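You operate a simulated robot arm through the tools that you are given. There is no shell and no other tool. Be economical: measure what you need, move in short steps, check, and stop when the job is done.

You are at the controls of a simulated two-armed robot. One attempt, no reset.

## Task
Press the left steel button two times. Pick up the red banded tube with one hand, pass it to the other hand and put it on the steel top of the basket shelving. Take the brown cardboard tube from the top of the sealing bench and put it on the bottom shelf of the container shelving. Switch the green switch off. Take the purple coupling and put it in the silver steel tray on the release shelf. Put the blue bin that says "repair" from the release shelf on the knee high shelf of the left wire shelving. Put the small green handled basket on the upper shelf of the steriliser cart away on the bottom shelf of the basket shelving. Open the container bench drawer. Any order will do.

It is judged by the outcome, as a careful person would: the job done as asked, and still so three seconds after it is handed in. It fails if anything else is knocked over, pushed out of place, dropped, spilled or broken.

## Robot
Two 7-joint arms with three-finger grippers on one trunk, on a base that drives. Base frame: it is fixed to the floor where the robot stands at the start and does not move with it; the origin is under the middle of the robot, x ahead of it, y to its left, z up. Readings come in m, degrees, newtons and seconds.
The left shoulder is at the start at [0.062, 0.154, 0.917], the right one opposite. With the tool pointing down near the work surface each hand reaches from about 0.1 to 0.6 m from the robot's upright axis, wherever it stands, measured 20 degrees to its own side. Places, roughly: blue bin [-6.75, 1.75, 1]; bottom shelf of the basket shelving [0.2, 1.9, 0.3]; bottom shelf of the container shelving [-2.5, 4.4, 0.2]; cardboard tube [-4.25, 4.25, 1]; container bench drawer [-1.6, 4.2, 0.8]; green switch [-4.5, 4.2, 0.9]; knee high shelf of the left wire shelving [-6.8, 0.9, 0.6]; left steel button [0.5, 0, 1.3]; purple coupling (5x5x8 cm) [-6.7, 1.8, 1]; red banded tube (4x4x10 cm) [0.3, 2.1, 1.3]; small green handled basket (25x17x13 cm) [-5.1, -0.8, 1.1]; steel top of the basket shelving [0.2, 1.9, 0.9]; steel tray (24x16x4 cm) [-6.9, 2.3, 1]. Payload 2.69 kg a hand.
The tool frame of a hand sits at the grasp point between the pads (the TCP): z along the fingers, y along the line on which they close. The tips reach 0.029 m beyond it. Largest opening 0.12 m; the body of the gripper starts 0.078 m behind the TCP.
Orientation is that of the tool frame in the base frame, as [roll, pitch, yaw] about the fixed x, y, z axes, in that order (R = Rz(yaw) Ry(pitch) Rx(roll)). With the fingers straight down and closing along the base's y, the tool's x points along the base's -x, its y along +y and its z along -z.

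## Interface
- The arms move only by the tool apply_moves. It takes "left_steps", "right_steps" or both (then of equal length, played together; a hand with none holds still); each is a list of rows, each an object (a shift or turn left out is 0, a gripper value left out holds the last) with "rot": the turn, a rotation vector about the tool's x, y, z in degrees, a list of three; "linear": the shift along the tool's x, y, z in m, a list of three; "gripper": the closure in counts, from 0 (fully open) to 255 (shut). In form: [{"rot": [wx, wy, wz], "linear": [dx, dy, dz], "gripper": gripper}, ...]. A call has 1 to 10 rows; each row is the pose to reach, as a shift and turn from the pose commanded when the call began, along the tool's axes at that moment. A row lasts 0.2 s, in which the tool goes at most 0.05 m and 8.6 degrees; a call with a longer step from one row to the next is refused whole, and so is a gripper value outside its range. Where a pose cannot be reached the arm comes as near as it can. A force on the tool above 40 N (or 10 N above the force at the start of the call, whichever is more), or a blocked arm, ends the call early, and 0.2 s more pass. The fingers move at their own pace and stop on an object; they squeeze with about 25 N. The grip force told is the motor's: it shows also when the fingers shut on nothing. Time passes only in rows, and 0.2 s behind the last, so rows that repeat a pose let the fingers close. The reply holds the time, the measured pose of the TCP, the force on the tool along the base axes, the opening and the grip force, in the units named above and with some noise, with the torque about the TCP (base axes, N m) and any sound that the robot's microphone picked up, and new pictures: "pictures" is both (left out), scene, wrist or none (wrist: the cameras of the hands that moved).
- Cameras (640 x 400 px; columns grow to the right, rows downward): "scene" is now at [0.1776, 0.0129, 1.1363]; the picture's right is [-0.01, -1.00, 0.00], its down [0.21, -0.00, -0.98] and it looks along [0.98, -0.01, 0.21] (base axes); focal length 214 px, centre (320, 200). "left" rides on the left gripper at [0.063, 0, -0.104] in its tool frame; the picture's right is [0.00, 1.00, 0.00], its down [-0.83, 0.00, -0.56] and it looks along [-0.56, 0.00, 0.83] (tool axes); focal length 275 px, centre (320, 200). "right" rides on the right gripper at [0.063, 0, -0.104] in its tool frame; the picture's right is [0.00, 1.00, 0.00], its down [-0.83, 0.00, -0.56] and it looks along [-0.56, 0.00, 0.83] (tool axes); focal length 275 px, centre (320, 200). There is no depth. A picture from a camera that has moved, and an enlarged one, comes with that camera's place and axes in the base frame and with its lens. The place of the scene camera against the robot may be out by one fixed shift of up to 0.018 m in any direction.
- slide_trunk(by): slides the trunk up (or, below 0, down) by that many m; the arms and the scene camera ride with it, the base frame stays. It gives what a move gives, with no picture.
- roll_base(legs): drives the robot by 1 to 6 legs, each [ahead, left, turn to the left] in m, m and degrees, along the robot's own axes; the way and the turn of a leg run together, so that a leg with both is an arc; at most 1.5 m and 180 degrees a leg. The arms and the cameras ride along, it lands a little off, and it stops where it bumps. It gives what a move gives, and a new picture of the scene camera.
- aim_head(pan, tilt): turns the head with the scene camera to pan (to the left, within 80 degrees either way) and tilt (down, from -29 to 69), counted from straight ahead of the robot. It gives what a move gives, and a new picture of the scene camera.
- inspect(camera, box): a new picture of the part [left, top, right, bottom] of that camera's present view, enlarged. It takes no simulated time.
- hand_in(): hands the job in; it is judged then, once.

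Go step by step. Nothing tells you exact positions but the pictures and the camera data: compare them with the known pose of the tool, close in by small moves and look again before you grip or let go. The budget is 207 turns and 260 pictures, counting those below and the enlarged ones. Unless the task says otherwise, let go and move clear before handing in.

The tools are called after "Call:" as name(argument=value, ...) on one line, values as JSON. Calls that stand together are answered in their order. apply_moves: Moves the arms, as the interface text tells. Its arguments: {"type":"object","properties":{"left_steps":{"type":"array","items":{"type":"object","properties":{"rot":{"type":"array","items":{"type":"number"}},"linear":{"type":"array","items":{"type":"number"}},"gripper":{"type":"number"}}}},"right_steps":{"type":"array","items":{"type":"object","properties":{"rot":{"type":"array","items":{"type":"number"}},"linear":{"type":"array","items":{"type":"number"}},"gripper":{"type":"number"}}}},"pictures":{"type":"string","enum":["both","scene","wrist","none"]}},"required":[]} The other tools are called the same way: slide_trunk (by) slides the trunk up or down; roll_base (legs) drives the base; aim_head (pan, tilt) turns the head that bears the scene camera; inspect (camera, box) takes an enlarged picture of a part of a camera's view; hand_in () hands the job in.

At the start:

```text
t: 0.0
left_position: [0.3875, 0.1211, 0.9999]
left_ee_rot: [179.9, 0.0, 180.0]
left_contact_force: [-0.4, -0.2, -0.4]
left_ft_torque: [0.02, -0.07, 0.02]
left_finger_gap: 0.1202
left_grip_force: 0.1
right_position: [0.4122, -0.2061, 1.0005]
right_ee_rot: [179.9, 0.0, 179.9]
right_contact_force: [-0.1, -0.1, 0.1]
right_ft_torque: [0.03, 0.02, -0.01]
right_finger_gap: 0.1198
right_grip_force: 0.0
trunk travel left (down, up): [-0.289, 0.149]
robot x, y, heading: [-0.0001, 0.0004, 0.1]
head pan, tilt: [-0.5, -12.3]
```

scene: 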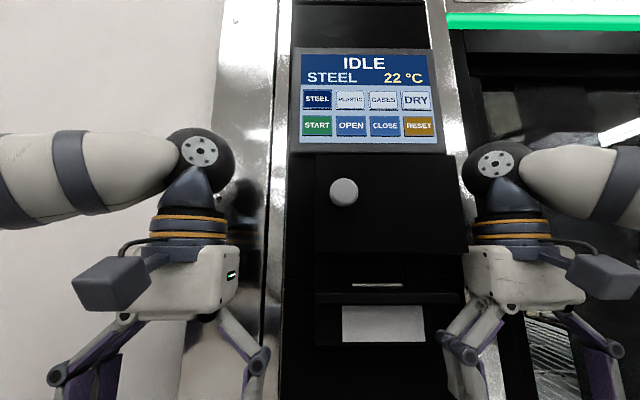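
right: 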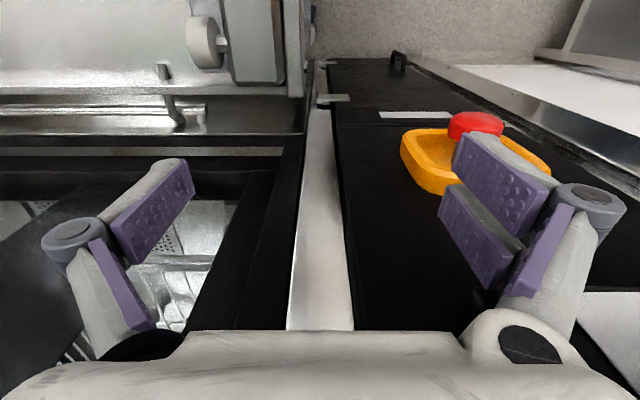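
left: 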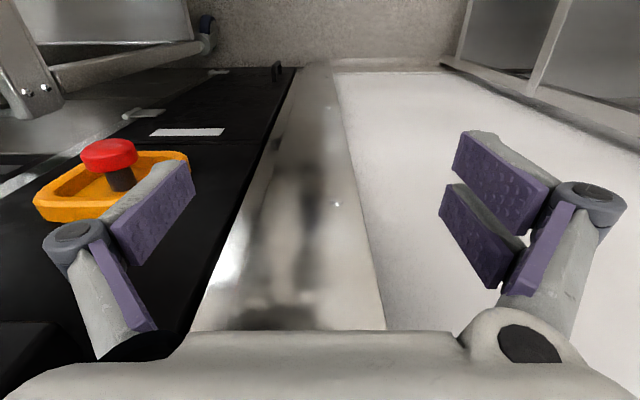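

I see a control panel ahead with a touch screen and a round steel knob. I'll enlarge it to determine which one is the left steel button.

Call:
inspect(camera="scene", box=[280, 30, 480, 230])

Call:
aim_head(pan=40, tilt=0)

Call:
aim_head(pan=-50, tilt=0)

```text
2.00 times, centred on (380, 130) of scene
camera zoom: at [0.1776, 0.0129, 1.1363], right [-0.01, -1.0, 0.0], down [0.21, 0.0, -0.98], along [0.98, -0.01, 0.21], focal length 429 px, centre (200, 340)
```

zoom: 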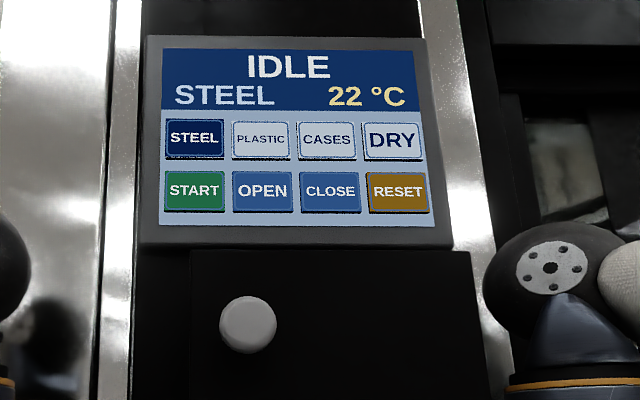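

```text
t: 1.1
left_position: [0.3879, 0.1201, 1.0001]
left_ee_rot: [179.9, 0.0, -180.0]
left_contact_force: [0.8, 0.3, -0.7]
left_ft_torque: [-0.03, 0.01, -0.01]
left_finger_gap: 0.1198
left_grip_force: 0.1
right_position: [0.4111, -0.2066, 1.0002]
right_ee_rot: [179.9, 0.1, 179.9]
right_contact_force: [-0.4, -0.2, 0.0]
right_ft_torque: [0.05, -0.01, 0.0]
right_finger_gap: 0.1201
right_grip_force: 0.1
trunk travel left (down, up): [-0.289, 0.149]
robot x, y, heading: [-0.0007, 0.0003, 0.2]
head pan, tilt: [40.0, 0.0]
camera scene: at [0.164, 0.0714, 1.1177], right [0.64, -0.77, 0.0], down [0.0, 0.0, -1.0], along [0.77, 0.64, 0.0], focal length 214 px, centre (320, 200)
```

scene: 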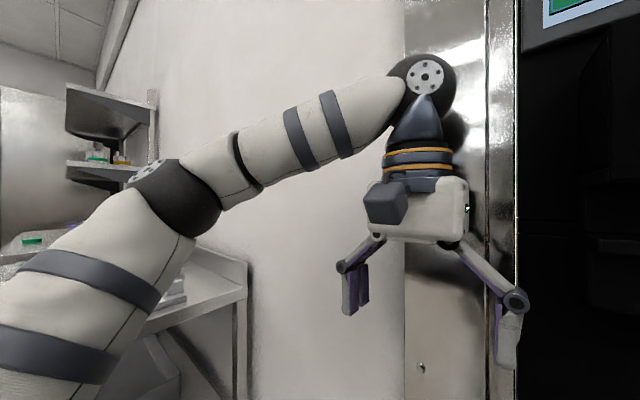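

```text
t: 2.7
left_position: [0.387, 0.1208, 1.001]
left_ee_rot: [-180.0, 0.0, -180.0]
left_contact_force: [0.0, -0.2, -0.8]
left_ft_torque: [0.0, -0.03, -0.01]
left_finger_gap: 0.12
left_grip_force: 0.0
right_position: [0.4122, -0.2066, 1.0003]
right_ee_rot: [-180.0, 0.0, 180.0]
right_contact_force: [0.0, -0.2, 0.5]
right_ft_torque: [0.02, 0.01, 0.01]
right_finger_gap: 0.12
right_grip_force: 0.1
trunk travel left (down, up): [-0.289, 0.149]
robot x, y, heading: [0.0026, 0.0008, 0.1]
head pan, tilt: [-50.0, 0.0]
camera scene: at [0.1529, -0.0553, 1.1176], right [-0.77, -0.64, 0.0], down [0.0, 0.0, -1.0], along [0.64, -0.77, 0.0], focal length 214 px, centre (320, 200)
```

scene: 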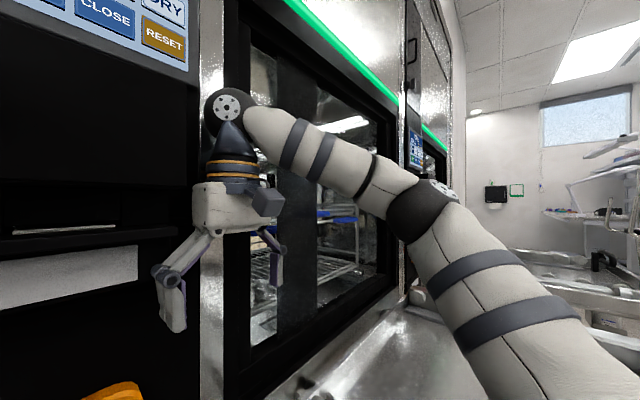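

The left panel has a STEEL key on the touch screen, and a second machine to the right has its own panel, so the left STEEL key is the target. I'll back off, raise the trunk and point the left hand forward.

Call:
roll_base(legs=[[-0.22, 0, 0]])

Call:
slide_trunk(by=0.14)

Call:
aim_head(pan=0, tilt=0)

Call:
apply_moves(left_steps=[{"rot": [0, -8.5, 0], "gripper": 255}, {"rot": [0, -17, 0]}, {"rot": [0, -25.5, 0]}, {"rot": [0, -34, 0]}, {"rot": [0, -42.5, 0]}, {"rot": [0, -51, 0]}, {"rot": [0, -59.5, 0]}, {"rot": [0, -68, 0]}, {"rot": [0, -76.5, 0]}, {"rot": [0, -85, 0]}], pictures="both")

```text
t: 4.4
left_position: [0.1699, 0.1216, 1.0007]
left_ee_rot: [180.0, -0.1, -180.0]
left_contact_force: [-0.3, -0.2, -0.1]
left_ft_torque: [0.0, -0.01, -0.04]
left_finger_gap: 0.1203
left_grip_force: 0.1
right_position: [0.1935, -0.2064, 0.9993]
right_ee_rot: [-180.0, 0.1, 179.9]
right_contact_force: [0.8, -0.8, 0.5]
right_ft_torque: [0.03, 0.01, 0.0]
right_finger_gap: 0.12
right_grip_force: 0.1
trunk travel left (down, up): [-0.289, 0.149]
robot x, y, heading: [-0.2169, 0.0033, 0.3]
head pan, tilt: [-50.0, 0.0]
camera scene: at [-0.0649, -0.0555, 1.1177], right [-0.77, -0.64, 0.0], down [0.0, 0.0, -1.0], along [0.64, -0.77, 0.0], focal length 214 px, centre (320, 200)
```

scene: 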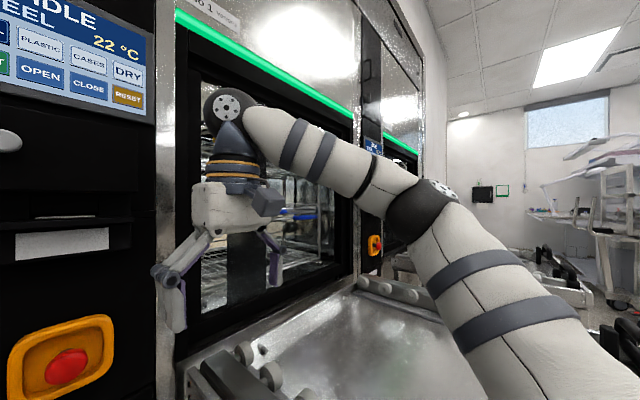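

```text
t: 6.1
left_position: [0.171, 0.1208, 1.1387]
left_ee_rot: [-179.9, -0.1, -179.9]
left_contact_force: [0.1, 0.4, -1.3]
left_ft_torque: [0.0, 0.05, -0.01]
left_finger_gap: 0.1199
left_grip_force: 0.0
right_position: [0.1956, -0.2076, 1.139]
right_ee_rot: [180.0, 0.0, 180.0]
right_contact_force: [-0.1, 0.6, 0.1]
right_ft_torque: [-0.06, 0.04, -0.02]
right_finger_gap: 0.1199
right_grip_force: 0.1
trunk travel left (down, up): [-0.429, 0.009]
robot x, y, heading: [-0.2169, -0.001, 0.2]
head pan, tilt: [-50.0, 0.0]
```

```text
t: 7.2
left_position: [0.1697, 0.1213, 1.1406]
left_ee_rot: [180.0, -0.1, -180.0]
left_contact_force: [-0.1, -0.4, 0.3]
left_ft_torque: [0.01, -0.01, 0.01]
left_finger_gap: 0.12
left_grip_force: 0.1
right_position: [0.1952, -0.2075, 1.1394]
right_ee_rot: [-179.9, 0.1, 179.9]
right_contact_force: [-0.5, -0.9, 0.1]
right_ft_torque: [-0.02, 0.01, -0.01]
right_finger_gap: 0.12
right_grip_force: 0.2
trunk travel left (down, up): [-0.429, 0.009]
robot x, y, heading: [-0.2159, 0.0012, -0.1]
head pan, tilt: [0.0, 0.0]
camera scene: at [-0.1149, 0.0134, 1.2752], right [0.0, -1.0, 0.0], down [0.0, 0.0, -1.0], along [1.0, 0.0, 0.0], focal length 214 px, centre (320, 200)
```

scene: 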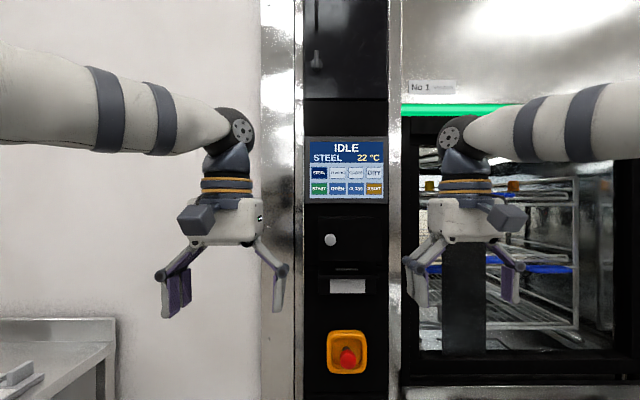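

```text
t: 9.4
left_position: [0.1864, 0.1117, 1.1482]
left_ee_rot: [-179.3, 85.0, -179.3]
left_contact_force: [1.2, 0.0, -0.2]
left_ft_torque: [0.05, -0.01, 0.03]
left_finger_gap: 0.0
left_grip_force: 25.1
left hand out of reach, approached as far as the arm can: row 10
right_position: [0.1943, -0.2079, 1.1405]
right_ee_rot: [-180.0, 0.0, 179.8]
right_contact_force: [0.6, -0.1, 0.2]
right_ft_torque: [0.02, 0.0, 0.02]
right_finger_gap: 0.12
right_grip_force: 0.0
trunk travel left (down, up): [-0.429, 0.009]
robot x, y, heading: [-0.2131, 0.0025, 0.1]
head pan, tilt: [0.0, 0.0]
camera scene: at [-0.114, 0.013, 1.275], right [0.0, -1.0, 0.0], down [0.0, 0.0, -1.0], along [1.0, 0.0, 0.0], focal length 214 px, centre (320, 200)
camera left: at [0.0764, 0.1112, 1.0954], right [0.0, 1.0, 0.0], down [-0.48, 0.0, 0.88], along [0.88, 0.0, 0.48], focal length 275 px, centre (320, 200)
```

scene: 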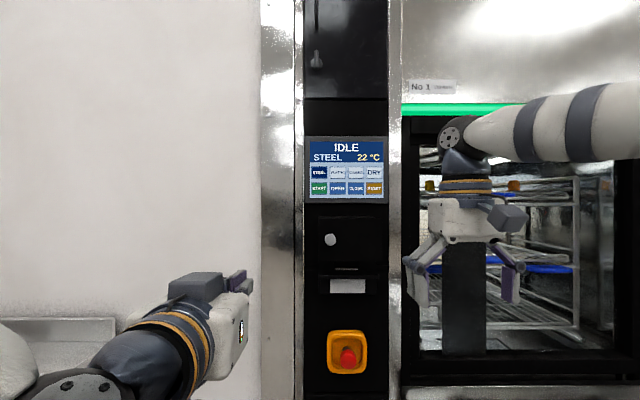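
left: 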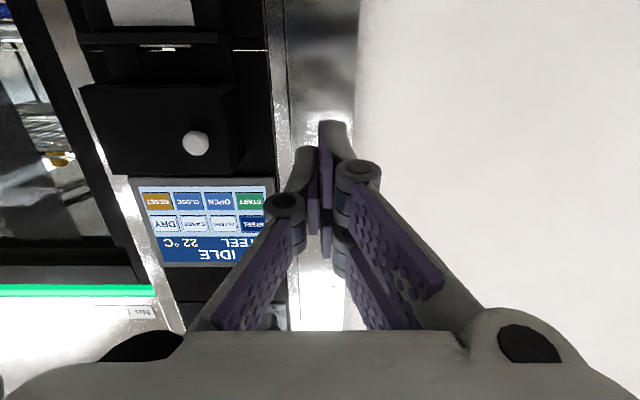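

The STEEL key sits at about (0.457, 0.00, 1.348) by combining the views. I'll bring the closed left fingertips in front of it.

Call:
apply_moves(left_steps=[{"rot": [0, 0, 0], "linear": [-0.04, -0.015, 0]}, {"rot": [0, -1, 0], "linear": [-0.08, -0.03, 0.01]}, {"rot": [0, -2, 0], "linear": [-0.12, -0.05, 0.03]}, {"rot": [0, -3, 0], "linear": [-0.155, -0.07, 0.055]}, {"rot": [0, -4, 0], "linear": [-0.185, -0.09, 0.085]}, {"rot": [0, -5, 0], "linear": [-0.21, -0.11, 0.115]}, {"rot": [0, -5, 0], "linear": [-0.2255, -0.123, 0.155]}, {"rot": [0, -5, 0], "linear": [-0.2255, -0.123, 0.185]}], pictures="both")

```text
t: 11.2
left_position: [0.3902, -0.0119, 1.3577]
left_ee_rot: [61.8, 90.0, 61.8]
left_contact_force: [0.2, 0.7, -0.6]
left_ft_torque: [0.02, -0.01, 0.0]
left_finger_gap: 0.0001
left_grip_force: 24.9
right_position: [0.1953, -0.208, 1.1394]
right_ee_rot: [-180.0, 0.0, 179.9]
right_contact_force: [0.6, -0.3, 0.6]
right_ft_torque: [0.0, -0.01, -0.01]
right_finger_gap: 0.1202
right_grip_force: 0.1
trunk travel left (down, up): [-0.429, 0.009]
robot x, y, heading: [-0.2141, -0.0005, -0.1]
head pan, tilt: [0.0, 0.0]
camera scene: at [-0.1141, 0.0135, 1.275], right [0.0, -1.0, 0.0], down [0.0, 0.0, -1.0], along [1.0, 0.0, 0.0], focal length 214 px, centre (320, 200)
camera left: at [0.2853, -0.0124, 1.2945], right [0.0, 1.0, 0.01], down [-0.56, 0.0, 0.83], along [0.83, 0.0, 0.56], focal length 275 px, centre (320, 200)
```

scene: 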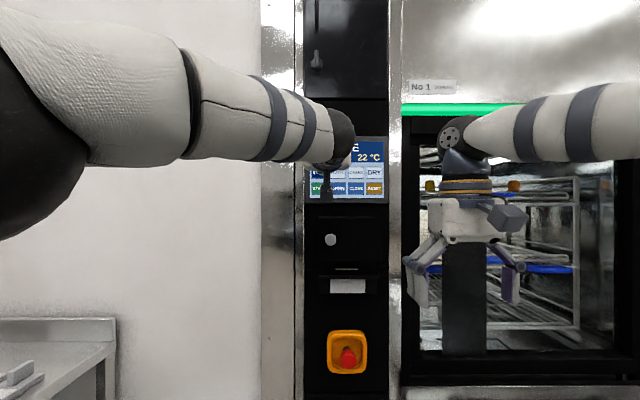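
left: 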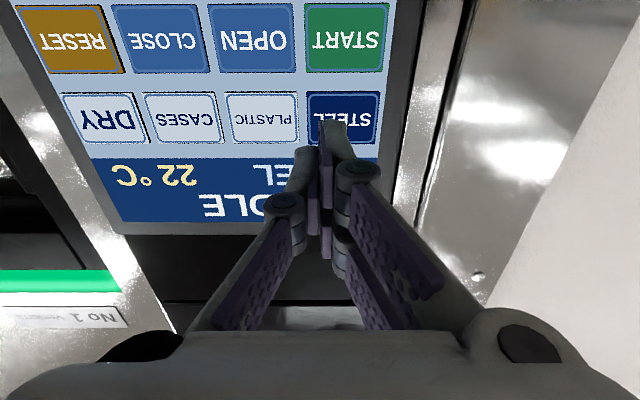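

The key's centre is about 14 mm left and 9 mm below the fingertip. I'll align, press forward and look.

Call:
apply_moves(left_steps=[{"linear": [0.009, 0.014, 0.015]}, {"linear": [0.009, 0.014, 0.03]}, {"linear": [0.009, 0.014, 0.036]}, {"linear": [0.009, 0.014, 0.039]}, {"linear": [0.009, 0.014, 0.042]}], pictures="both")

```text
t: 12.4
left_position: [0.4313, 0.0024, 1.3488]
left_ee_rot: [-169.6, 90.0, -169.6]
left_contact_force: [-2.6, 0.5, -1.4]
left_ft_torque: [-0.03, 0.04, 0.01]
left_finger_gap: 0.0059
left_grip_force: 28.3
right_position: [0.1944, -0.2063, 1.1408]
right_ee_rot: [-180.0, 0.1, 179.9]
right_contact_force: [-0.2, -0.1, -0.2]
right_ft_torque: [-0.01, 0.0, -0.02]
right_finger_gap: 0.1202
right_grip_force: 0.1
trunk travel left (down, up): [-0.429, 0.009]
robot x, y, heading: [-0.2158, 0.0021, -0.1]
head pan, tilt: [0.0, 0.0]
heard: click
camera scene: at [-0.1154, 0.0136, 1.2752], right [0.0, -1.0, 0.0], down [0.0, 0.0, -1.0], along [1.0, 0.0, 0.0], focal length 214 px, centre (320, 200)
camera left: at [0.3251, 0.0028, 1.2865], right [0.0, 1.0, 0.0], down [-0.56, 0.0, 0.83], along [0.83, 0.0, 0.56], focal length 275 px, centre (320, 200)
```

scene: 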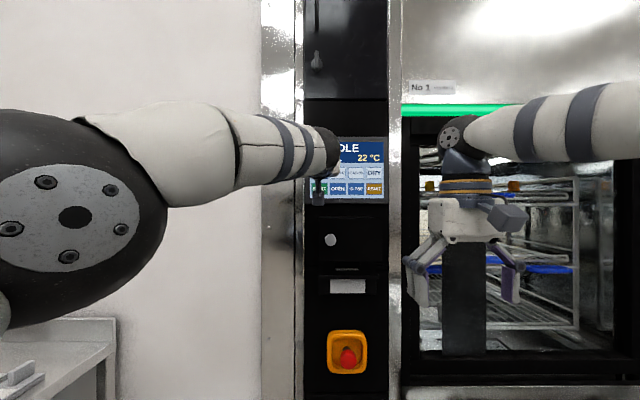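
left: 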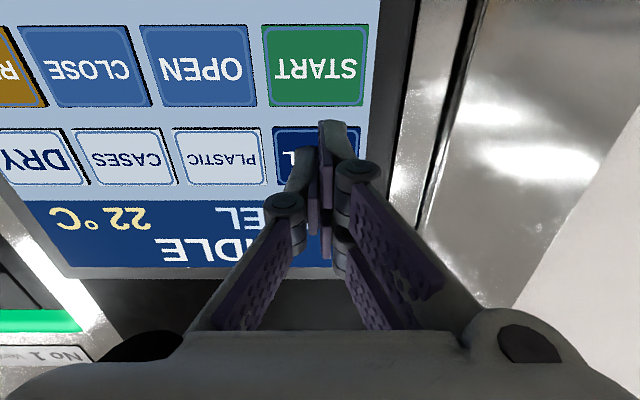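

One click was heard. I'll retract fully so the key releases, then press once more.

Call:
apply_moves(left_steps=[{"linear": [0, 0, -0.02]}, {"linear": [0, 0, -0.03]}, {"linear": [0, 0, -0.03]}], pictures="wrist")

Call:
apply_moves(left_steps=[{"linear": [0, 0, 0.012]}, {"linear": [0, 0, 0.022]}, {"linear": [0, 0, 0.027]}, {"linear": [0, 0, 0.03]}], pictures="wrist")

```text
t: 13.2
left_position: [0.4, 0.0032, 1.3483]
left_ee_rot: [51.7, 90.0, 51.6]
left_contact_force: [0.1, -0.2, -0.1]
left_ft_torque: [0.0, 0.01, 0.0]
left_finger_gap: 0.0001
left_grip_force: 28.3
right_position: [0.1946, -0.2067, 1.1414]
right_ee_rot: [180.0, 0.1, 179.9]
right_contact_force: [-0.2, 0.2, 0.6]
right_ft_torque: [0.01, -0.03, 0.01]
right_finger_gap: 0.1201
right_grip_force: 0.0
trunk travel left (down, up): [-0.429, 0.009]
robot x, y, heading: [-0.2161, 0.0032, -0.1]
head pan, tilt: [0.0, 0.0]
camera left: at [0.295, 0.003, 1.2858], right [0.0, 1.0, 0.0], down [-0.56, 0.0, 0.83], along [0.83, 0.0, 0.56], focal length 275 px, centre (320, 200)
```

left: 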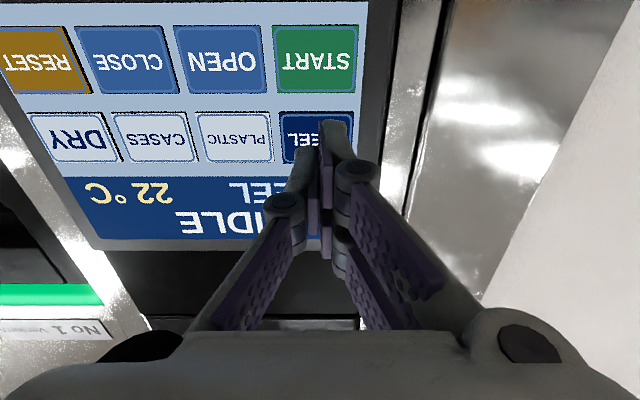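

```text
t: 14.2
left_position: [0.429, 0.0022, 1.3489]
left_ee_rot: [-177.5, 90.0, -177.6]
left_contact_force: [-3.4, -0.2, -1.3]
left_ft_torque: [-0.05, 0.01, -0.03]
left_finger_gap: 0.0058
left_grip_force: 28.4
right_position: [0.1926, -0.2063, 1.1406]
right_ee_rot: [-180.0, 0.1, 179.9]
right_contact_force: [0.6, 0.0, 0.3]
right_ft_torque: [-0.01, 0.02, 0.03]
right_finger_gap: 0.1199
right_grip_force: 0.1
trunk travel left (down, up): [-0.429, 0.009]
robot x, y, heading: [-0.2175, -0.002, 0.2]
head pan, tilt: [0.0, 0.0]
heard: click
camera left: at [0.3251, 0.0025, 1.2862], right [0.0, 1.0, 0.0], down [-0.56, 0.0, 0.83], along [0.83, 0.0, 0.56], focal length 275 px, centre (320, 200)
```

left: 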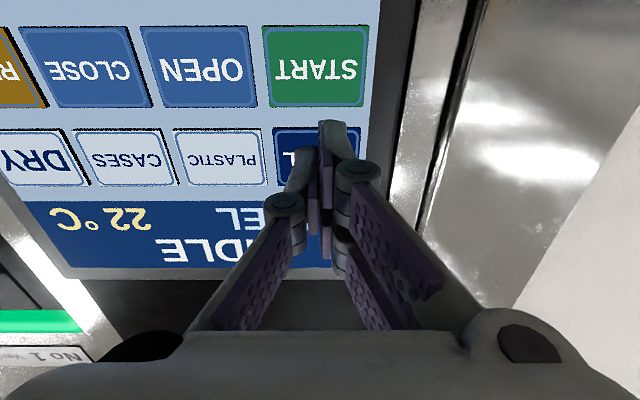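

Two clicks done. I'll retract the left hand and fold it back down.

Call:
apply_moves(left_steps=[{"linear": [0, 0, -0.04]}, {"linear": [0, 0.01, -0.08]}, {"linear": [0.03, 0.04, -0.1]}, {"linear": [0.06, 0.06, -0.13]}, {"linear": [0.09, 0.08, -0.16]}, {"linear": [0.12, 0.1, -0.19]}, {"linear": [0.15, 0.12, -0.21]}, {"linear": [0.18, 0.13, -0.23]}, {"linear": [0.2, 0.13, -0.23]}], pictures="none")

Call:
apply_moves(left_steps=[{"rot": [0, 8.5, 0]}, {"rot": [0, 17, 0]}, {"rot": [0, 25.5, 0]}, {"rot": [0, 34, 0]}, {"rot": [0, 42.5, 0]}, {"rot": [0, 51, 0]}, {"rot": [0, 59.5, 0]}, {"rot": [0, 68, 0]}, {"rot": [0, 76.5, 0]}, {"rot": [0, 85, 0], "gripper": 0}], pictures="scene")

Call:
roll_base(legs=[[-0.25, 0, 0], [0, 0, 60]])

```text
t: 16.2
left_position: [0.2067, 0.1298, 1.1493]
left_ee_rot: [50.4, 90.0, 50.3]
left_contact_force: [-0.1, 0.7, 0.6]
left_ft_torque: [0.04, 0.0, -0.01]
left_finger_gap: 0.0
left_grip_force: 28.1
left hand out of reach, approached as far as the arm can: row 2, 3, 9
right_position: [0.1951, -0.2083, 1.1392]
right_ee_rot: [179.9, 0.0, 179.9]
right_contact_force: [-0.9, 0.3, -0.4]
right_ft_torque: [0.02, -0.01, 0.0]
right_finger_gap: 0.1202
right_grip_force: 0.1
trunk travel left (down, up): [-0.429, 0.009]
robot x, y, heading: [-0.216, 0.0007, 0.1]
head pan, tilt: [0.0, 0.0]
```

```text
t: 18.4
left_position: [0.2067, 0.1303, 1.1498]
left_ee_rot: [-180.0, 4.9, 179.9]
left_contact_force: [0.0, -0.3, -0.1]
left_ft_torque: [-0.01, 0.02, 0.01]
left_finger_gap: 0.0943
left_grip_force: 0.1
right_position: [0.1964, -0.2066, 1.1401]
right_ee_rot: [180.0, 0.0, 179.9]
right_contact_force: [0.2, -0.6, -0.9]
right_ft_torque: [0.0, 0.01, 0.04]
right_finger_gap: 0.1201
right_grip_force: 0.1
trunk travel left (down, up): [-0.429, 0.009]
robot x, y, heading: [-0.2159, -0.0015, -0.0]
head pan, tilt: [0.0, 0.0]
camera scene: at [-0.114, 0.0132, 1.275], right [0.0, -1.0, 0.0], down [0.0, 0.0, -1.0], along [1.0, 0.0, 0.0], focal length 214 px, centre (320, 200)
```

scene: 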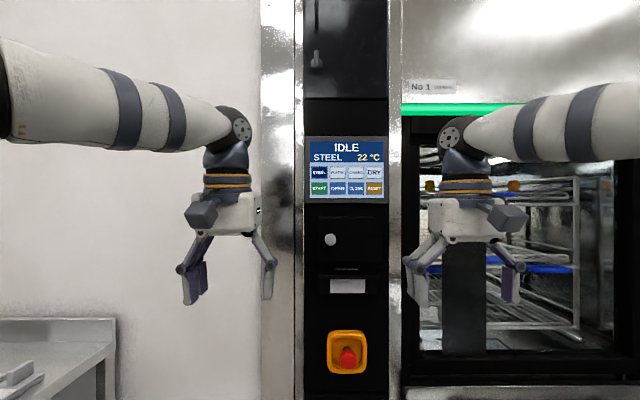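

```text
t: 19.6
left_position: [0.1866, 0.1382, 1.1506]
left_ee_rot: [-180.0, 4.9, -179.7]
left_contact_force: [0.7, 0.1, -0.1]
left_ft_torque: [0.0, 0.03, 0.01]
left_finger_gap: 0.1202
left_grip_force: 0.0
right_position: [0.1776, -0.199, 1.1401]
right_ee_rot: [-180.0, 0.1, -179.7]
right_contact_force: [0.3, 0.0, 0.2]
right_ft_torque: [0.02, 0.02, 0.0]
right_finger_gap: 0.1202
right_grip_force: 0.0
trunk travel left (down, up): [-0.429, 0.009]
robot x, y, heading: [-0.2358, 0.0081, 0.1]
head pan, tilt: [0.0, 0.0]
stopped in leg 1: the robot was blocked; the commanded pose is now the measured one
camera scene: at [-0.1326, 0.019, 1.2751], right [0.01, -1.0, 0.0], down [0.0, 0.0, -1.0], along [1.0, 0.01, 0.0], focal length 214 px, centre (320, 200)
```

scene: 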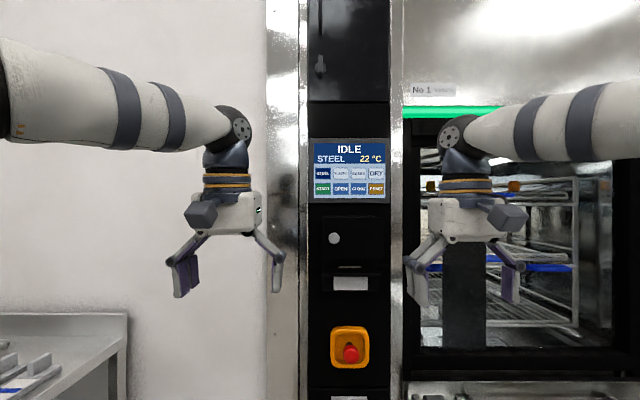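

Something behind stopped the base. I'll look left and right, then turn in place carefully.

Call:
aim_head(pan=80, tilt=35)

Call:
aim_head(pan=-80, tilt=35)

```text
t: 21.1
left_position: [0.1852, 0.1395, 1.151]
left_ee_rot: [-179.9, 5.0, -179.6]
left_contact_force: [0.1, -0.6, 0.0]
left_ft_torque: [0.03, 0.0, 0.0]
left_finger_gap: 0.12
left_grip_force: 0.0
right_position: [0.1773, -0.1997, 1.1413]
right_ee_rot: [-180.0, 0.1, -179.6]
right_contact_force: [0.4, -0.7, 0.4]
right_ft_torque: [0.02, 0.0, -0.03]
right_finger_gap: 0.1199
right_grip_force: 0.0
trunk travel left (down, up): [-0.429, 0.009]
robot x, y, heading: [-0.2357, 0.0044, 0.7]
head pan, tilt: [80.0, 35.0]
camera scene: at [-0.2085, 0.1054, 1.2191], right [0.99, -0.17, 0.0], down [-0.1, -0.57, -0.82], along [0.14, 0.81, -0.57], focal length 214 px, centre (320, 200)
```

scene: 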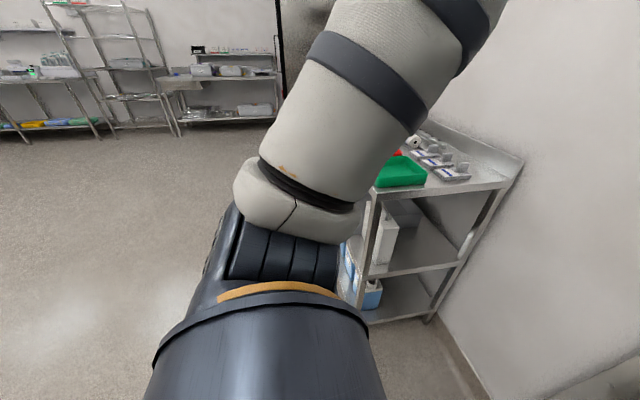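

```text
t: 23.6
left_position: [0.186, 0.139, 1.151]
left_ee_rot: [180.0, 5.0, -179.7]
left_contact_force: [0.4, 0.0, 0.2]
left_ft_torque: [0.0, 0.01, 0.0]
left_finger_gap: 0.1199
left_grip_force: 0.1
right_position: [0.1769, -0.1991, 1.1412]
right_ee_rot: [-179.9, 0.1, -179.7]
right_contact_force: [0.2, -0.1, -1.3]
right_ft_torque: [0.02, -0.01, 0.0]
right_finger_gap: 0.12
right_grip_force: 0.0
trunk travel left (down, up): [-0.429, 0.009]
robot x, y, heading: [-0.2316, 0.0065, 0.5]
head pan, tilt: [-80.0, 35.0]
camera scene: at [-0.2074, -0.068, 1.219], right [-0.98, -0.18, 0.0], down [-0.1, 0.56, -0.82], along [0.15, -0.81, -0.57], focal length 214 px, centre (320, 200)
```

scene: 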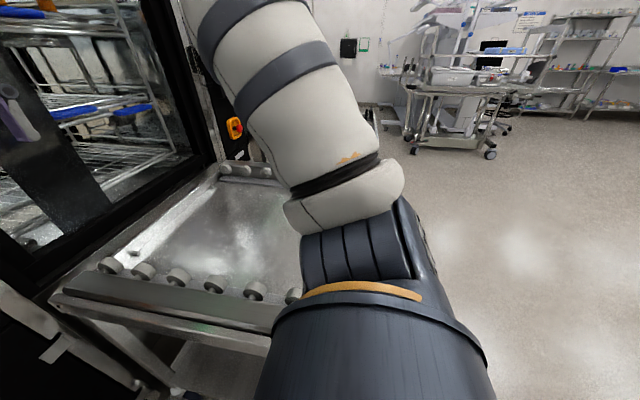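

The basket shelving is to my left and open floor is behind-left. I'll turn left in place and look behind.

Call:
roll_base(legs=[[0, 0, 60]])

Call:
aim_head(pan=80, tilt=25)

```text
t: 26.6
left_position: [-0.1407, 0.4374, 1.1503]
left_ee_rot: [-180.0, 5.0, -119.4]
left_contact_force: [-0.6, 0.1, -0.6]
left_ft_torque: [-0.05, -0.1, 0.04]
left_finger_gap: 0.1198
left_grip_force: 0.1
right_position: [0.147, 0.2621, 1.1409]
right_ee_rot: [180.0, 0.1, -119.6]
right_contact_force: [-0.3, 0.9, 0.8]
right_ft_torque: [-0.08, 0.02, -0.02]
right_finger_gap: 0.1201
right_grip_force: 0.1
trunk travel left (down, up): [-0.429, 0.009]
robot x, y, heading: [-0.2336, 0.0048, 60.6]
head pan, tilt: [-80.0, 35.0]
camera scene: at [-0.1461, 0.0009, 1.2191], right [-0.33, -0.94, 0.0], down [-0.54, 0.19, -0.82], along [0.77, -0.27, -0.57], focal length 214 px, centre (320, 200)
```

scene: 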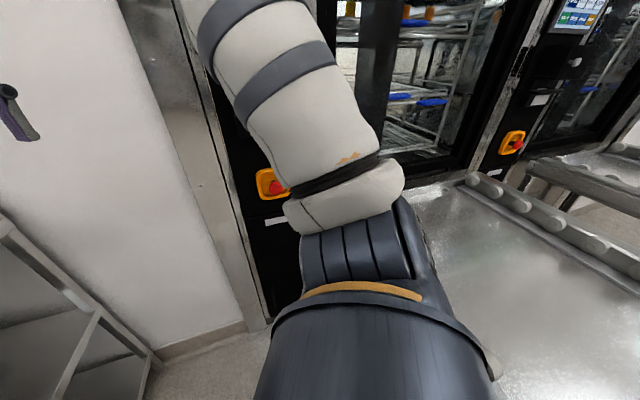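

```text
t: 29.1
left_position: [-0.1402, 0.4375, 1.1498]
left_ee_rot: [-180.0, 5.0, -119.4]
left_contact_force: [-0.1, -0.9, 0.3]
left_ft_torque: [0.01, -0.04, 0.0]
left_finger_gap: 0.1198
left_grip_force: 0.2
right_position: [0.1482, 0.2621, 1.1416]
right_ee_rot: [-180.0, 0.1, -119.6]
right_contact_force: [-0.6, -0.1, -0.6]
right_ft_torque: [0.01, -0.01, 0.02]
right_finger_gap: 0.1199
right_grip_force: 0.0
trunk travel left (down, up): [-0.429, 0.009]
robot x, y, heading: [-0.2322, 0.0033, 60.5]
head pan, tilt: [80.0, 25.0]
camera scene: at [-0.3001, 0.089, 1.2348], right [0.64, 0.77, 0.0], down [0.33, -0.27, -0.91], along [-0.7, 0.58, -0.42], focal length 214 px, centre (320, 200)
```

scene: 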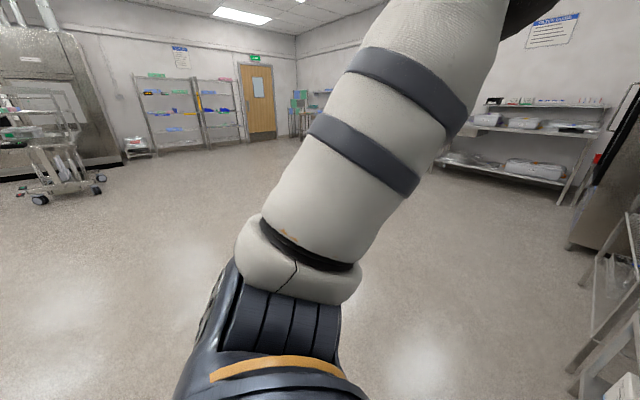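

The floor to the -x side is clear. I'll go around to face the basket shelving squarely from about (-0.66, 1.75).

Call:
roll_base(legs=[[0, 0.5, 0], [0, 0, 30], [1.5, 0, 0], [0.15, 0, 0], [0, 0, -90]])

Call:
aim_head(pan=0, tilt=10)

```text
t: 46.8
left_position: [-0.2345, 2.0625, 1.1499]
left_ee_rot: [180.0, 5.0, -179.7]
left_contact_force: [-0.4, 0.3, 0.4]
left_ft_torque: [-0.04, -0.02, 0.0]
left_finger_gap: 0.12
left_grip_force: 0.0
right_position: [-0.2434, 1.7254, 1.1399]
right_ee_rot: [179.9, 0.1, -179.7]
right_contact_force: [0.5, 0.0, 0.0]
right_ft_torque: [-0.01, -0.05, -0.03]
right_finger_gap: 0.12
right_grip_force: 0.2
trunk travel left (down, up): [-0.429, 0.009]
robot x, y, heading: [-0.655, 1.931, -0.0]
head pan, tilt: [80.0, 25.0]
camera scene: at [-0.6277, 2.0352, 1.2348], right [0.99, -0.17, 0.0], down [-0.07, -0.42, -0.91], along [0.15, 0.89, -0.42], focal length 214 px, centre (320, 200)
```

scene: 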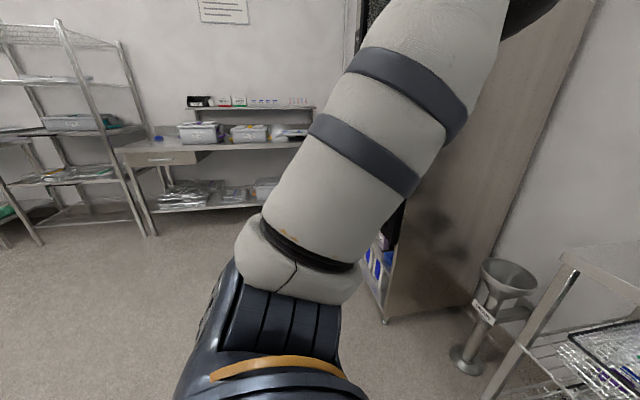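

```text
t: 48.3
left_position: [-0.2356, 2.0624, 1.1509]
left_ee_rot: [180.0, 5.0, -179.8]
left_contact_force: [-0.4, -0.1, 0.3]
left_ft_torque: [-0.02, 0.0, 0.02]
left_finger_gap: 0.1201
left_grip_force: 0.1
right_position: [-0.2438, 1.7258, 1.1407]
right_ee_rot: [-180.0, 0.1, -179.7]
right_contact_force: [1.1, 0.0, 0.0]
right_ft_torque: [0.03, -0.01, -0.05]
right_finger_gap: 0.1202
right_grip_force: 0.0
trunk travel left (down, up): [-0.429, 0.009]
robot x, y, heading: [-0.6543, 1.9285, 0.1]
head pan, tilt: [0.0, 10.0]
camera scene: at [-0.5503, 1.9449, 1.2592], right [0.0, -1.0, 0.0], down [-0.17, 0.0, -0.98], along [0.98, 0.0, -0.17], focal length 214 px, centre (320, 200)
```

scene: 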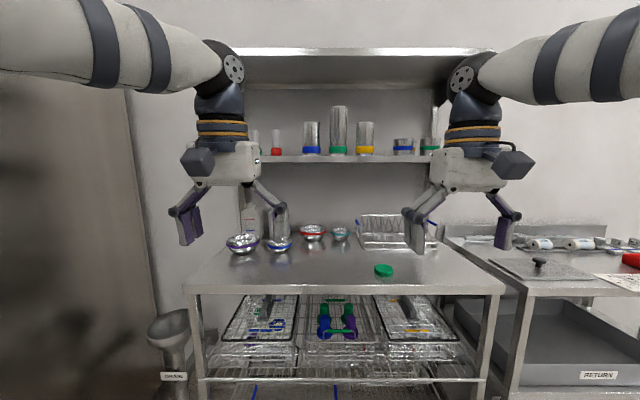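

The red banded tube stands on the raised shelf of the basket shelving behind my left hand. I'll zoom in.

Call:
inspect(camera="scene", box=[230, 90, 390, 190])

Call:
inspect(camera="scene", box=[190, 200, 510, 400])

```text
4.00 times, centred on (310, 140) of scene
camera zoom: at [-0.5503, 1.9449, 1.2592], right [0.0, -1.0, 0.0], down [-0.17, 0.0, -0.98], along [0.98, 0.0, -0.17], focal length 858 px, centre (360, 440)
```

zoom: 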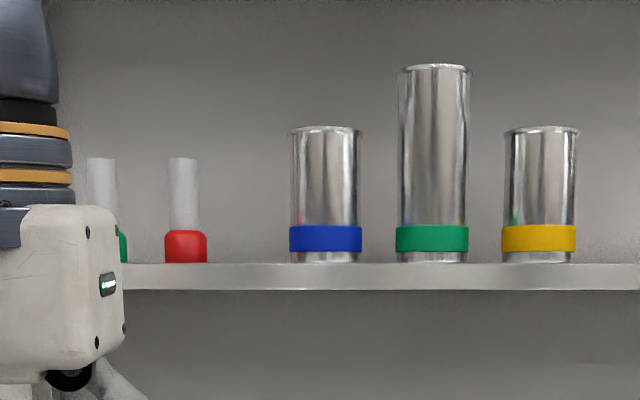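

```text
2.00 times, centred on (350, 300) of scene
camera zoom: at [-0.5503, 1.9449, 1.2592], right [0.0, -1.0, 0.0], down [-0.17, 0.0, -0.98], along [0.98, 0.0, -0.17], focal length 429 px, centre (260, 0)
```

zoom: 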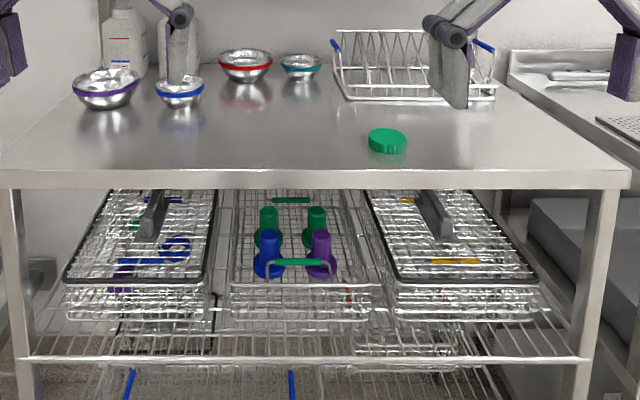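

The white tube with the red base band (4x10 cm) is the target, at about (0.30, 2.10, 1.33); there is a green twin 8 cm to its left. I'll pitch the left hand 45° and raise it, then drive in.

Call:
apply_moves(left_steps=[{"rot": [0, -8, 0], "linear": [0, 0, -0.03], "gripper": 100}, {"rot": [0, -16, 0], "linear": [0, 0, -0.07]}, {"rot": [0, -24, 0], "linear": [0, 0, -0.11]}, {"rot": [0, -32, 0], "linear": [0, 0, -0.15]}, {"rot": [0, -40, 0], "linear": [0, 0, -0.19]}, {"rot": [0, -45, 0], "linear": [0, 0, -0.22]}], pictures="none")

Call:
roll_base(legs=[[0.25, 0, 0]])

Call:
inspect(camera="left", box=[0, 0, 640, 400])

```text
t: 49.7
left_position: [-0.2532, 2.065, 1.3714]
left_ee_rot: [-179.9, 50.2, -179.7]
left_contact_force: [0.0, -0.3, 0.0]
left_ft_torque: [-0.01, 0.03, 0.06]
left_finger_gap: 0.0728
left_grip_force: 0.0
right_position: [-0.2433, 1.7262, 1.1407]
right_ee_rot: [180.0, 0.1, -179.8]
right_contact_force: [0.4, 0.5, -0.3]
right_ft_torque: [0.03, -0.04, 0.0]
right_finger_gap: 0.1201
right_grip_force: 0.0
trunk travel left (down, up): [-0.429, 0.009]
robot x, y, heading: [-0.6596, 1.9329, -0.0]
head pan, tilt: [0.0, 10.0]
```

```text
t: 51.5
left_position: [-0.0039, 2.0653, 1.3703]
left_ee_rot: [-179.9, 49.9, -179.8]
left_contact_force: [1.1, 0.9, -0.2]
left_ft_torque: [-0.01, 0.0, 0.0]
left_finger_gap: 0.073
left_grip_force: 0.1
right_position: [0.0055, 1.7263, 1.141]
right_ee_rot: [-180.0, 0.1, -179.9]
right_contact_force: [-0.3, -0.1, 0.6]
right_ft_torque: [-0.02, 0.02, 0.0]
right_finger_gap: 0.1203
right_grip_force: 0.0
trunk travel left (down, up): [-0.429, 0.009]
robot x, y, heading: [-0.4056, 1.9356, 0.1]
head pan, tilt: [0.0, 10.0]
camera scene: at [-0.3017, 1.9456, 1.2592], right [0.0, -1.0, 0.0], down [-0.17, 0.0, -0.98], along [0.98, 0.0, -0.17], focal length 214 px, centre (320, 200)
```

scene: 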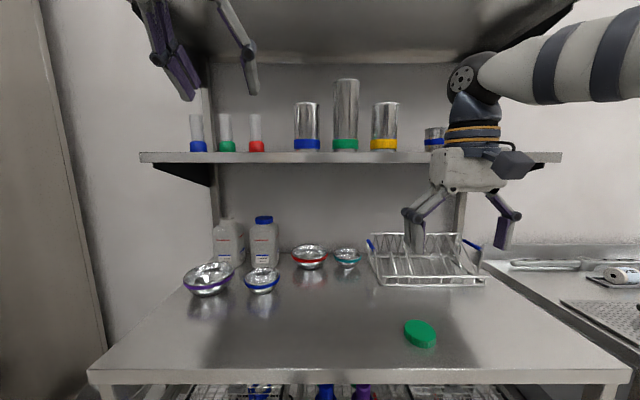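

```text
1.00 times, centred on (320, 200) of left (not enlarged: the box is as wide or as high as the picture)
camera zoom: at [-0.1253, 2.0644, 1.3893], right [0.0, 1.0, 0.0], down [0.11, 0.0, 0.99], along [0.99, 0.0, -0.11], focal length 275 px, centre (320, 200)
```

zoom: 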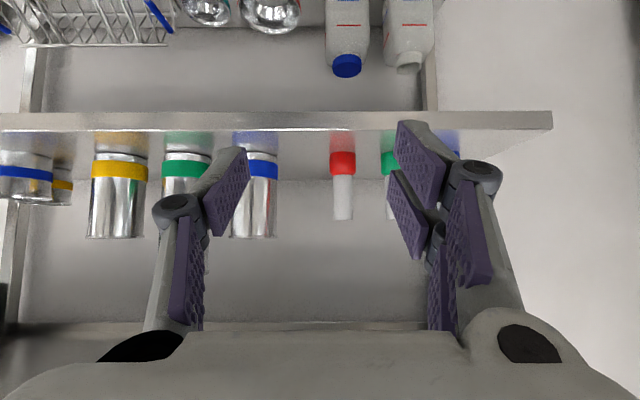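

The red tube is near (0.26, 2.09), its base at z≈1.276 and top at 1.375; shelf edge at x≈0.18. I'll approach part way with a narrower opening.

Call:
apply_moves(left_steps=[{"linear": [-0.028, 0.007, 0.029], "gripper": 138}, {"linear": [-0.055, 0.014, 0.058]}, {"linear": [-0.083, 0.021, 0.087]}, {"linear": [-0.11, 0.028, 0.116]}], pictures="both")

```text
t: 52.5
left_position: [0.1163, 2.0823, 1.3609]
left_ee_rot: [-180.0, 50.1, -179.9]
left_contact_force: [-1.0, -0.1, -0.3]
left_ft_torque: [0.02, 0.0, -0.01]
left_finger_gap: 0.055
left_grip_force: 0.0
left hand out of reach, approached as far as the arm can: row 3, 4
right_position: [0.0046, 1.7257, 1.1416]
right_ee_rot: [-179.9, 0.3, -179.8]
right_contact_force: [0.3, -0.6, 0.1]
right_ft_torque: [0.01, 0.0, 0.0]
right_finger_gap: 0.12
right_grip_force: 0.1
trunk travel left (down, up): [-0.429, 0.009]
robot x, y, heading: [-0.4075, 1.9298, 0.4]
head pan, tilt: [0.0, 10.0]
camera scene: at [-0.3023, 1.9459, 1.2593], right [0.0, -1.0, 0.0], down [-0.17, 0.0, -0.98], along [0.98, 0.0, -0.17], focal length 214 px, centre (320, 200)
camera left: at [-0.0053, 2.0826, 1.3792], right [0.0, 1.0, 0.0], down [0.11, 0.0, 0.99], along [0.99, 0.0, -0.11], focal length 275 px, centre (320, 200)
```

scene: 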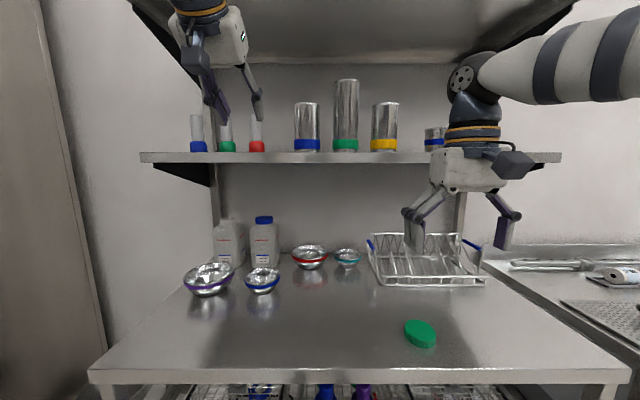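
left: 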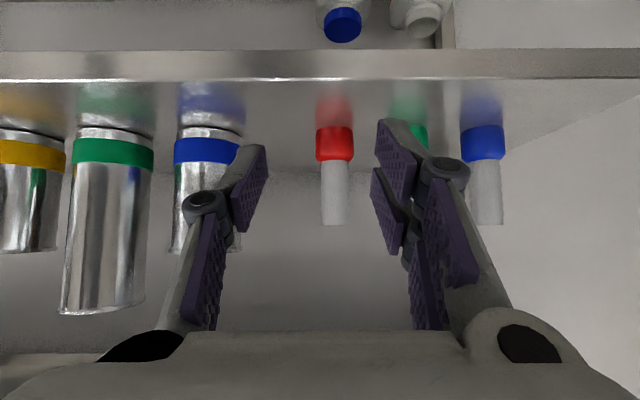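

Reach is short at this pitch. I'll flatten the hand to about 15° below horizontal, pull back, and drive a little closer.

Call:
apply_moves(left_steps=[{"rot": [0, -7, 0], "linear": [0.02, 0, -0.01]}, {"rot": [0, -14, 0], "linear": [0.045, 0, -0.02]}, {"rot": [0, -20, 0], "linear": [0.069, 0, -0.028]}, {"rot": [0, -25, 0], "linear": [0.069, 0, -0.028]}], pictures="none")

Call:
roll_base(legs=[[0.07, 0, 0]])

Call:
inspect(camera="left", box=[0, 0, 640, 400])

```text
t: 53.5
left_position: [0.0508, 2.0798, 1.3256]
left_ee_rot: [-179.5, 75.2, -179.4]
left_contact_force: [0.2, -0.2, -1.0]
left_ft_torque: [0.01, 0.02, -0.03]
left_finger_gap: 0.0551
left_grip_force: 0.0
right_position: [0.0059, 1.7245, 1.1402]
right_ee_rot: [-180.0, 0.2, -179.9]
right_contact_force: [0.4, 0.2, -0.2]
right_ft_torque: [-0.01, -0.01, 0.0]
right_finger_gap: 0.1199
right_grip_force: 0.0
trunk travel left (down, up): [-0.429, 0.009]
robot x, y, heading: [-0.4068, 1.9286, 0.3]
head pan, tilt: [0.0, 10.0]
```

```text
t: 54.5
left_position: [0.1195, 2.0804, 1.3245]
left_ee_rot: [-179.7, 75.0, -179.8]
left_contact_force: [0.0, -0.6, 0.3]
left_ft_torque: [0.02, -0.01, 0.0]
left_finger_gap: 0.0549
left_grip_force: 0.1
right_position: [0.0739, 1.7268, 1.1399]
right_ee_rot: [-180.0, 0.1, -179.9]
right_contact_force: [-0.2, 0.3, 0.1]
right_ft_torque: [0.01, 0.0, 0.04]
right_finger_gap: 0.1201
right_grip_force: 0.0
trunk travel left (down, up): [-0.429, 0.009]
robot x, y, heading: [-0.3401, 1.9346, 0.0]
head pan, tilt: [0.0, 10.0]
camera scene: at [-0.2325, 1.9457, 1.2592], right [0.0, -1.0, 0.0], down [-0.17, 0.0, -0.98], along [0.98, 0.0, -0.17], focal length 214 px, centre (320, 200)
```

scene: 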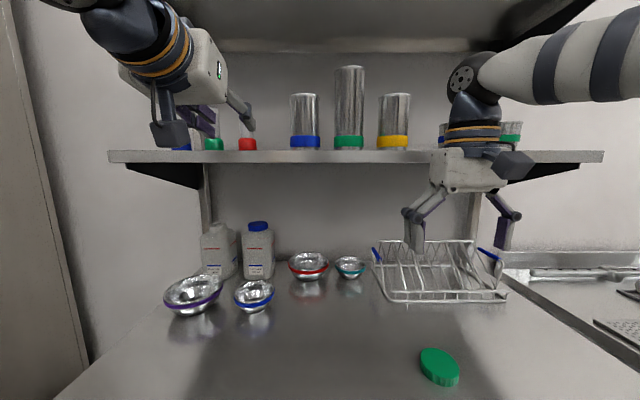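

```text
1.00 times, centred on (320, 200) of left (not enlarged: the box is as wide or as high as the picture)
camera zoom: at [0.002, 2.0806, 1.2917], right [0.0, 1.0, 0.0], down [-0.32, 0.0, 0.95], along [0.95, 0.0, 0.32], focal length 275 px, centre (320, 200)
```

zoom: 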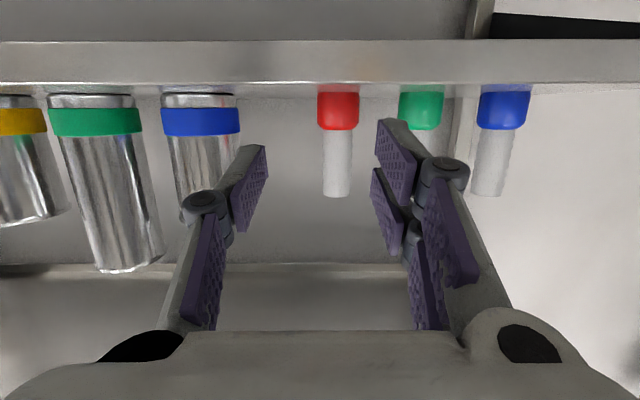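

The tube is centred at about (0.27, 2.097), top at 1.378. I'll align laterally and in height first, then advance most of the way.

Call:
apply_moves(left_steps=[{"linear": [-0.03, 0.0165, 0.005]}, {"linear": [-0.045, 0.0165, 0.03]}, {"linear": [-0.055, 0.0165, 0.065]}, {"linear": [-0.06, 0.0165, 0.09]}], pictures="both")

```text
t: 55.5
left_position: [0.2239, 2.0977, 1.3593]
left_ee_rot: [-179.8, 75.1, -179.9]
left_contact_force: [0.4, -0.3, -0.3]
left_ft_torque: [0.04, 0.04, 0.02]
left_finger_gap: 0.0548
left_grip_force: 0.1
right_position: [0.0736, 1.7258, 1.1407]
right_ee_rot: [-180.0, 0.2, -179.8]
right_contact_force: [0.5, 0.0, 0.4]
right_ft_torque: [0.02, 0.02, -0.01]
right_finger_gap: 0.1197
right_grip_force: 0.1
trunk travel left (down, up): [-0.429, 0.009]
robot x, y, heading: [-0.3367, 1.9343, 0.2]
head pan, tilt: [0.0, 10.0]
camera scene: at [-0.2328, 1.9453, 1.2591], right [0.0, -1.0, 0.0], down [-0.17, 0.0, -0.98], along [0.98, 0.0, -0.17], focal length 214 px, centre (320, 200)
camera left: at [0.1062, 2.0982, 1.3247], right [0.0, 1.0, 0.0], down [-0.32, 0.0, 0.95], along [0.95, 0.0, 0.32], focal length 275 px, centre (320, 200)
```

scene: 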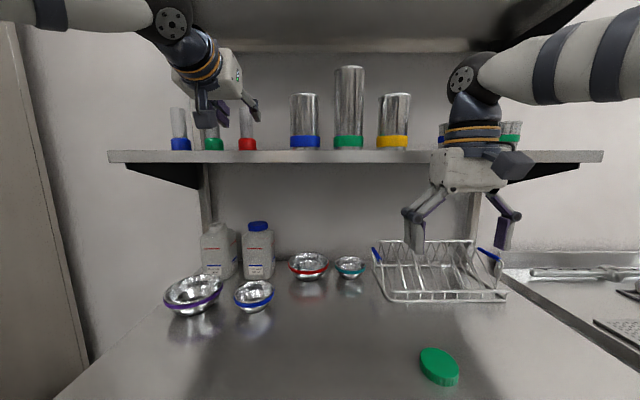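
left: 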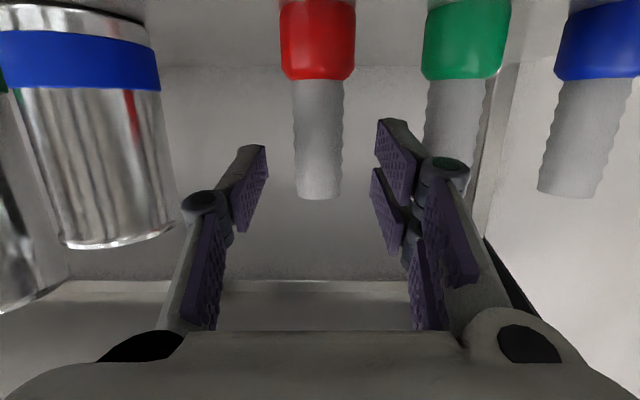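

Well aligned. Advancing the last 47 mm and closing.

Call:
apply_moves(left_steps=[{"linear": [-0.004, 0, 0.023]}, {"linear": [-0.008, 0, 0.0465]}, {"linear": [-0.008, 0, 0.0465]}, {"linear": [-0.008, 0, 0.0465], "gripper": 255}, {"linear": [-0.008, 0, 0.0465]}, {"linear": [-0.008, 0, 0.0465]}], pictures="wrist")

```text
t: 56.9
left_position: [0.2696, 2.1003, 1.3561]
left_ee_rot: [-179.8, 75.2, -179.8]
left_contact_force: [0.9, -1.1, 1.7]
left_ft_torque: [-0.13, 0.04, 0.02]
left_finger_gap: 0.0266
left_grip_force: 24.8
right_position: [0.0742, 1.7255, 1.142]
right_ee_rot: [-180.0, 0.1, -179.9]
right_contact_force: [0.2, -0.6, -0.2]
right_ft_torque: [0.0, 0.01, -0.03]
right_finger_gap: 0.1198
right_grip_force: 0.0
trunk travel left (down, up): [-0.429, 0.009]
robot x, y, heading: [-0.342, 1.931, 0.1]
head pan, tilt: [0.0, 10.0]
camera left: at [0.1507, 2.099, 1.3219], right [0.0, 1.0, 0.0], down [-0.32, 0.0, 0.95], along [0.95, 0.0, 0.32], focal length 275 px, centre (320, 200)
```

left: 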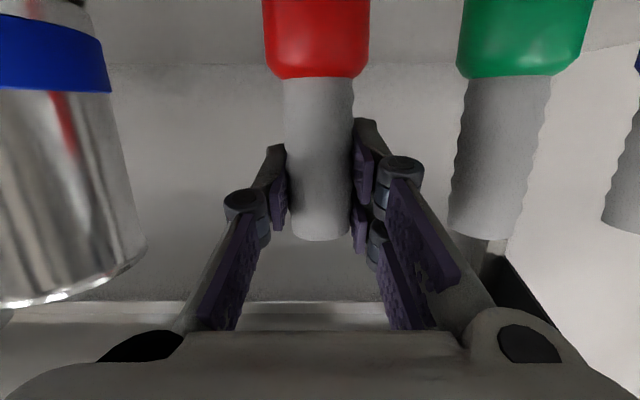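

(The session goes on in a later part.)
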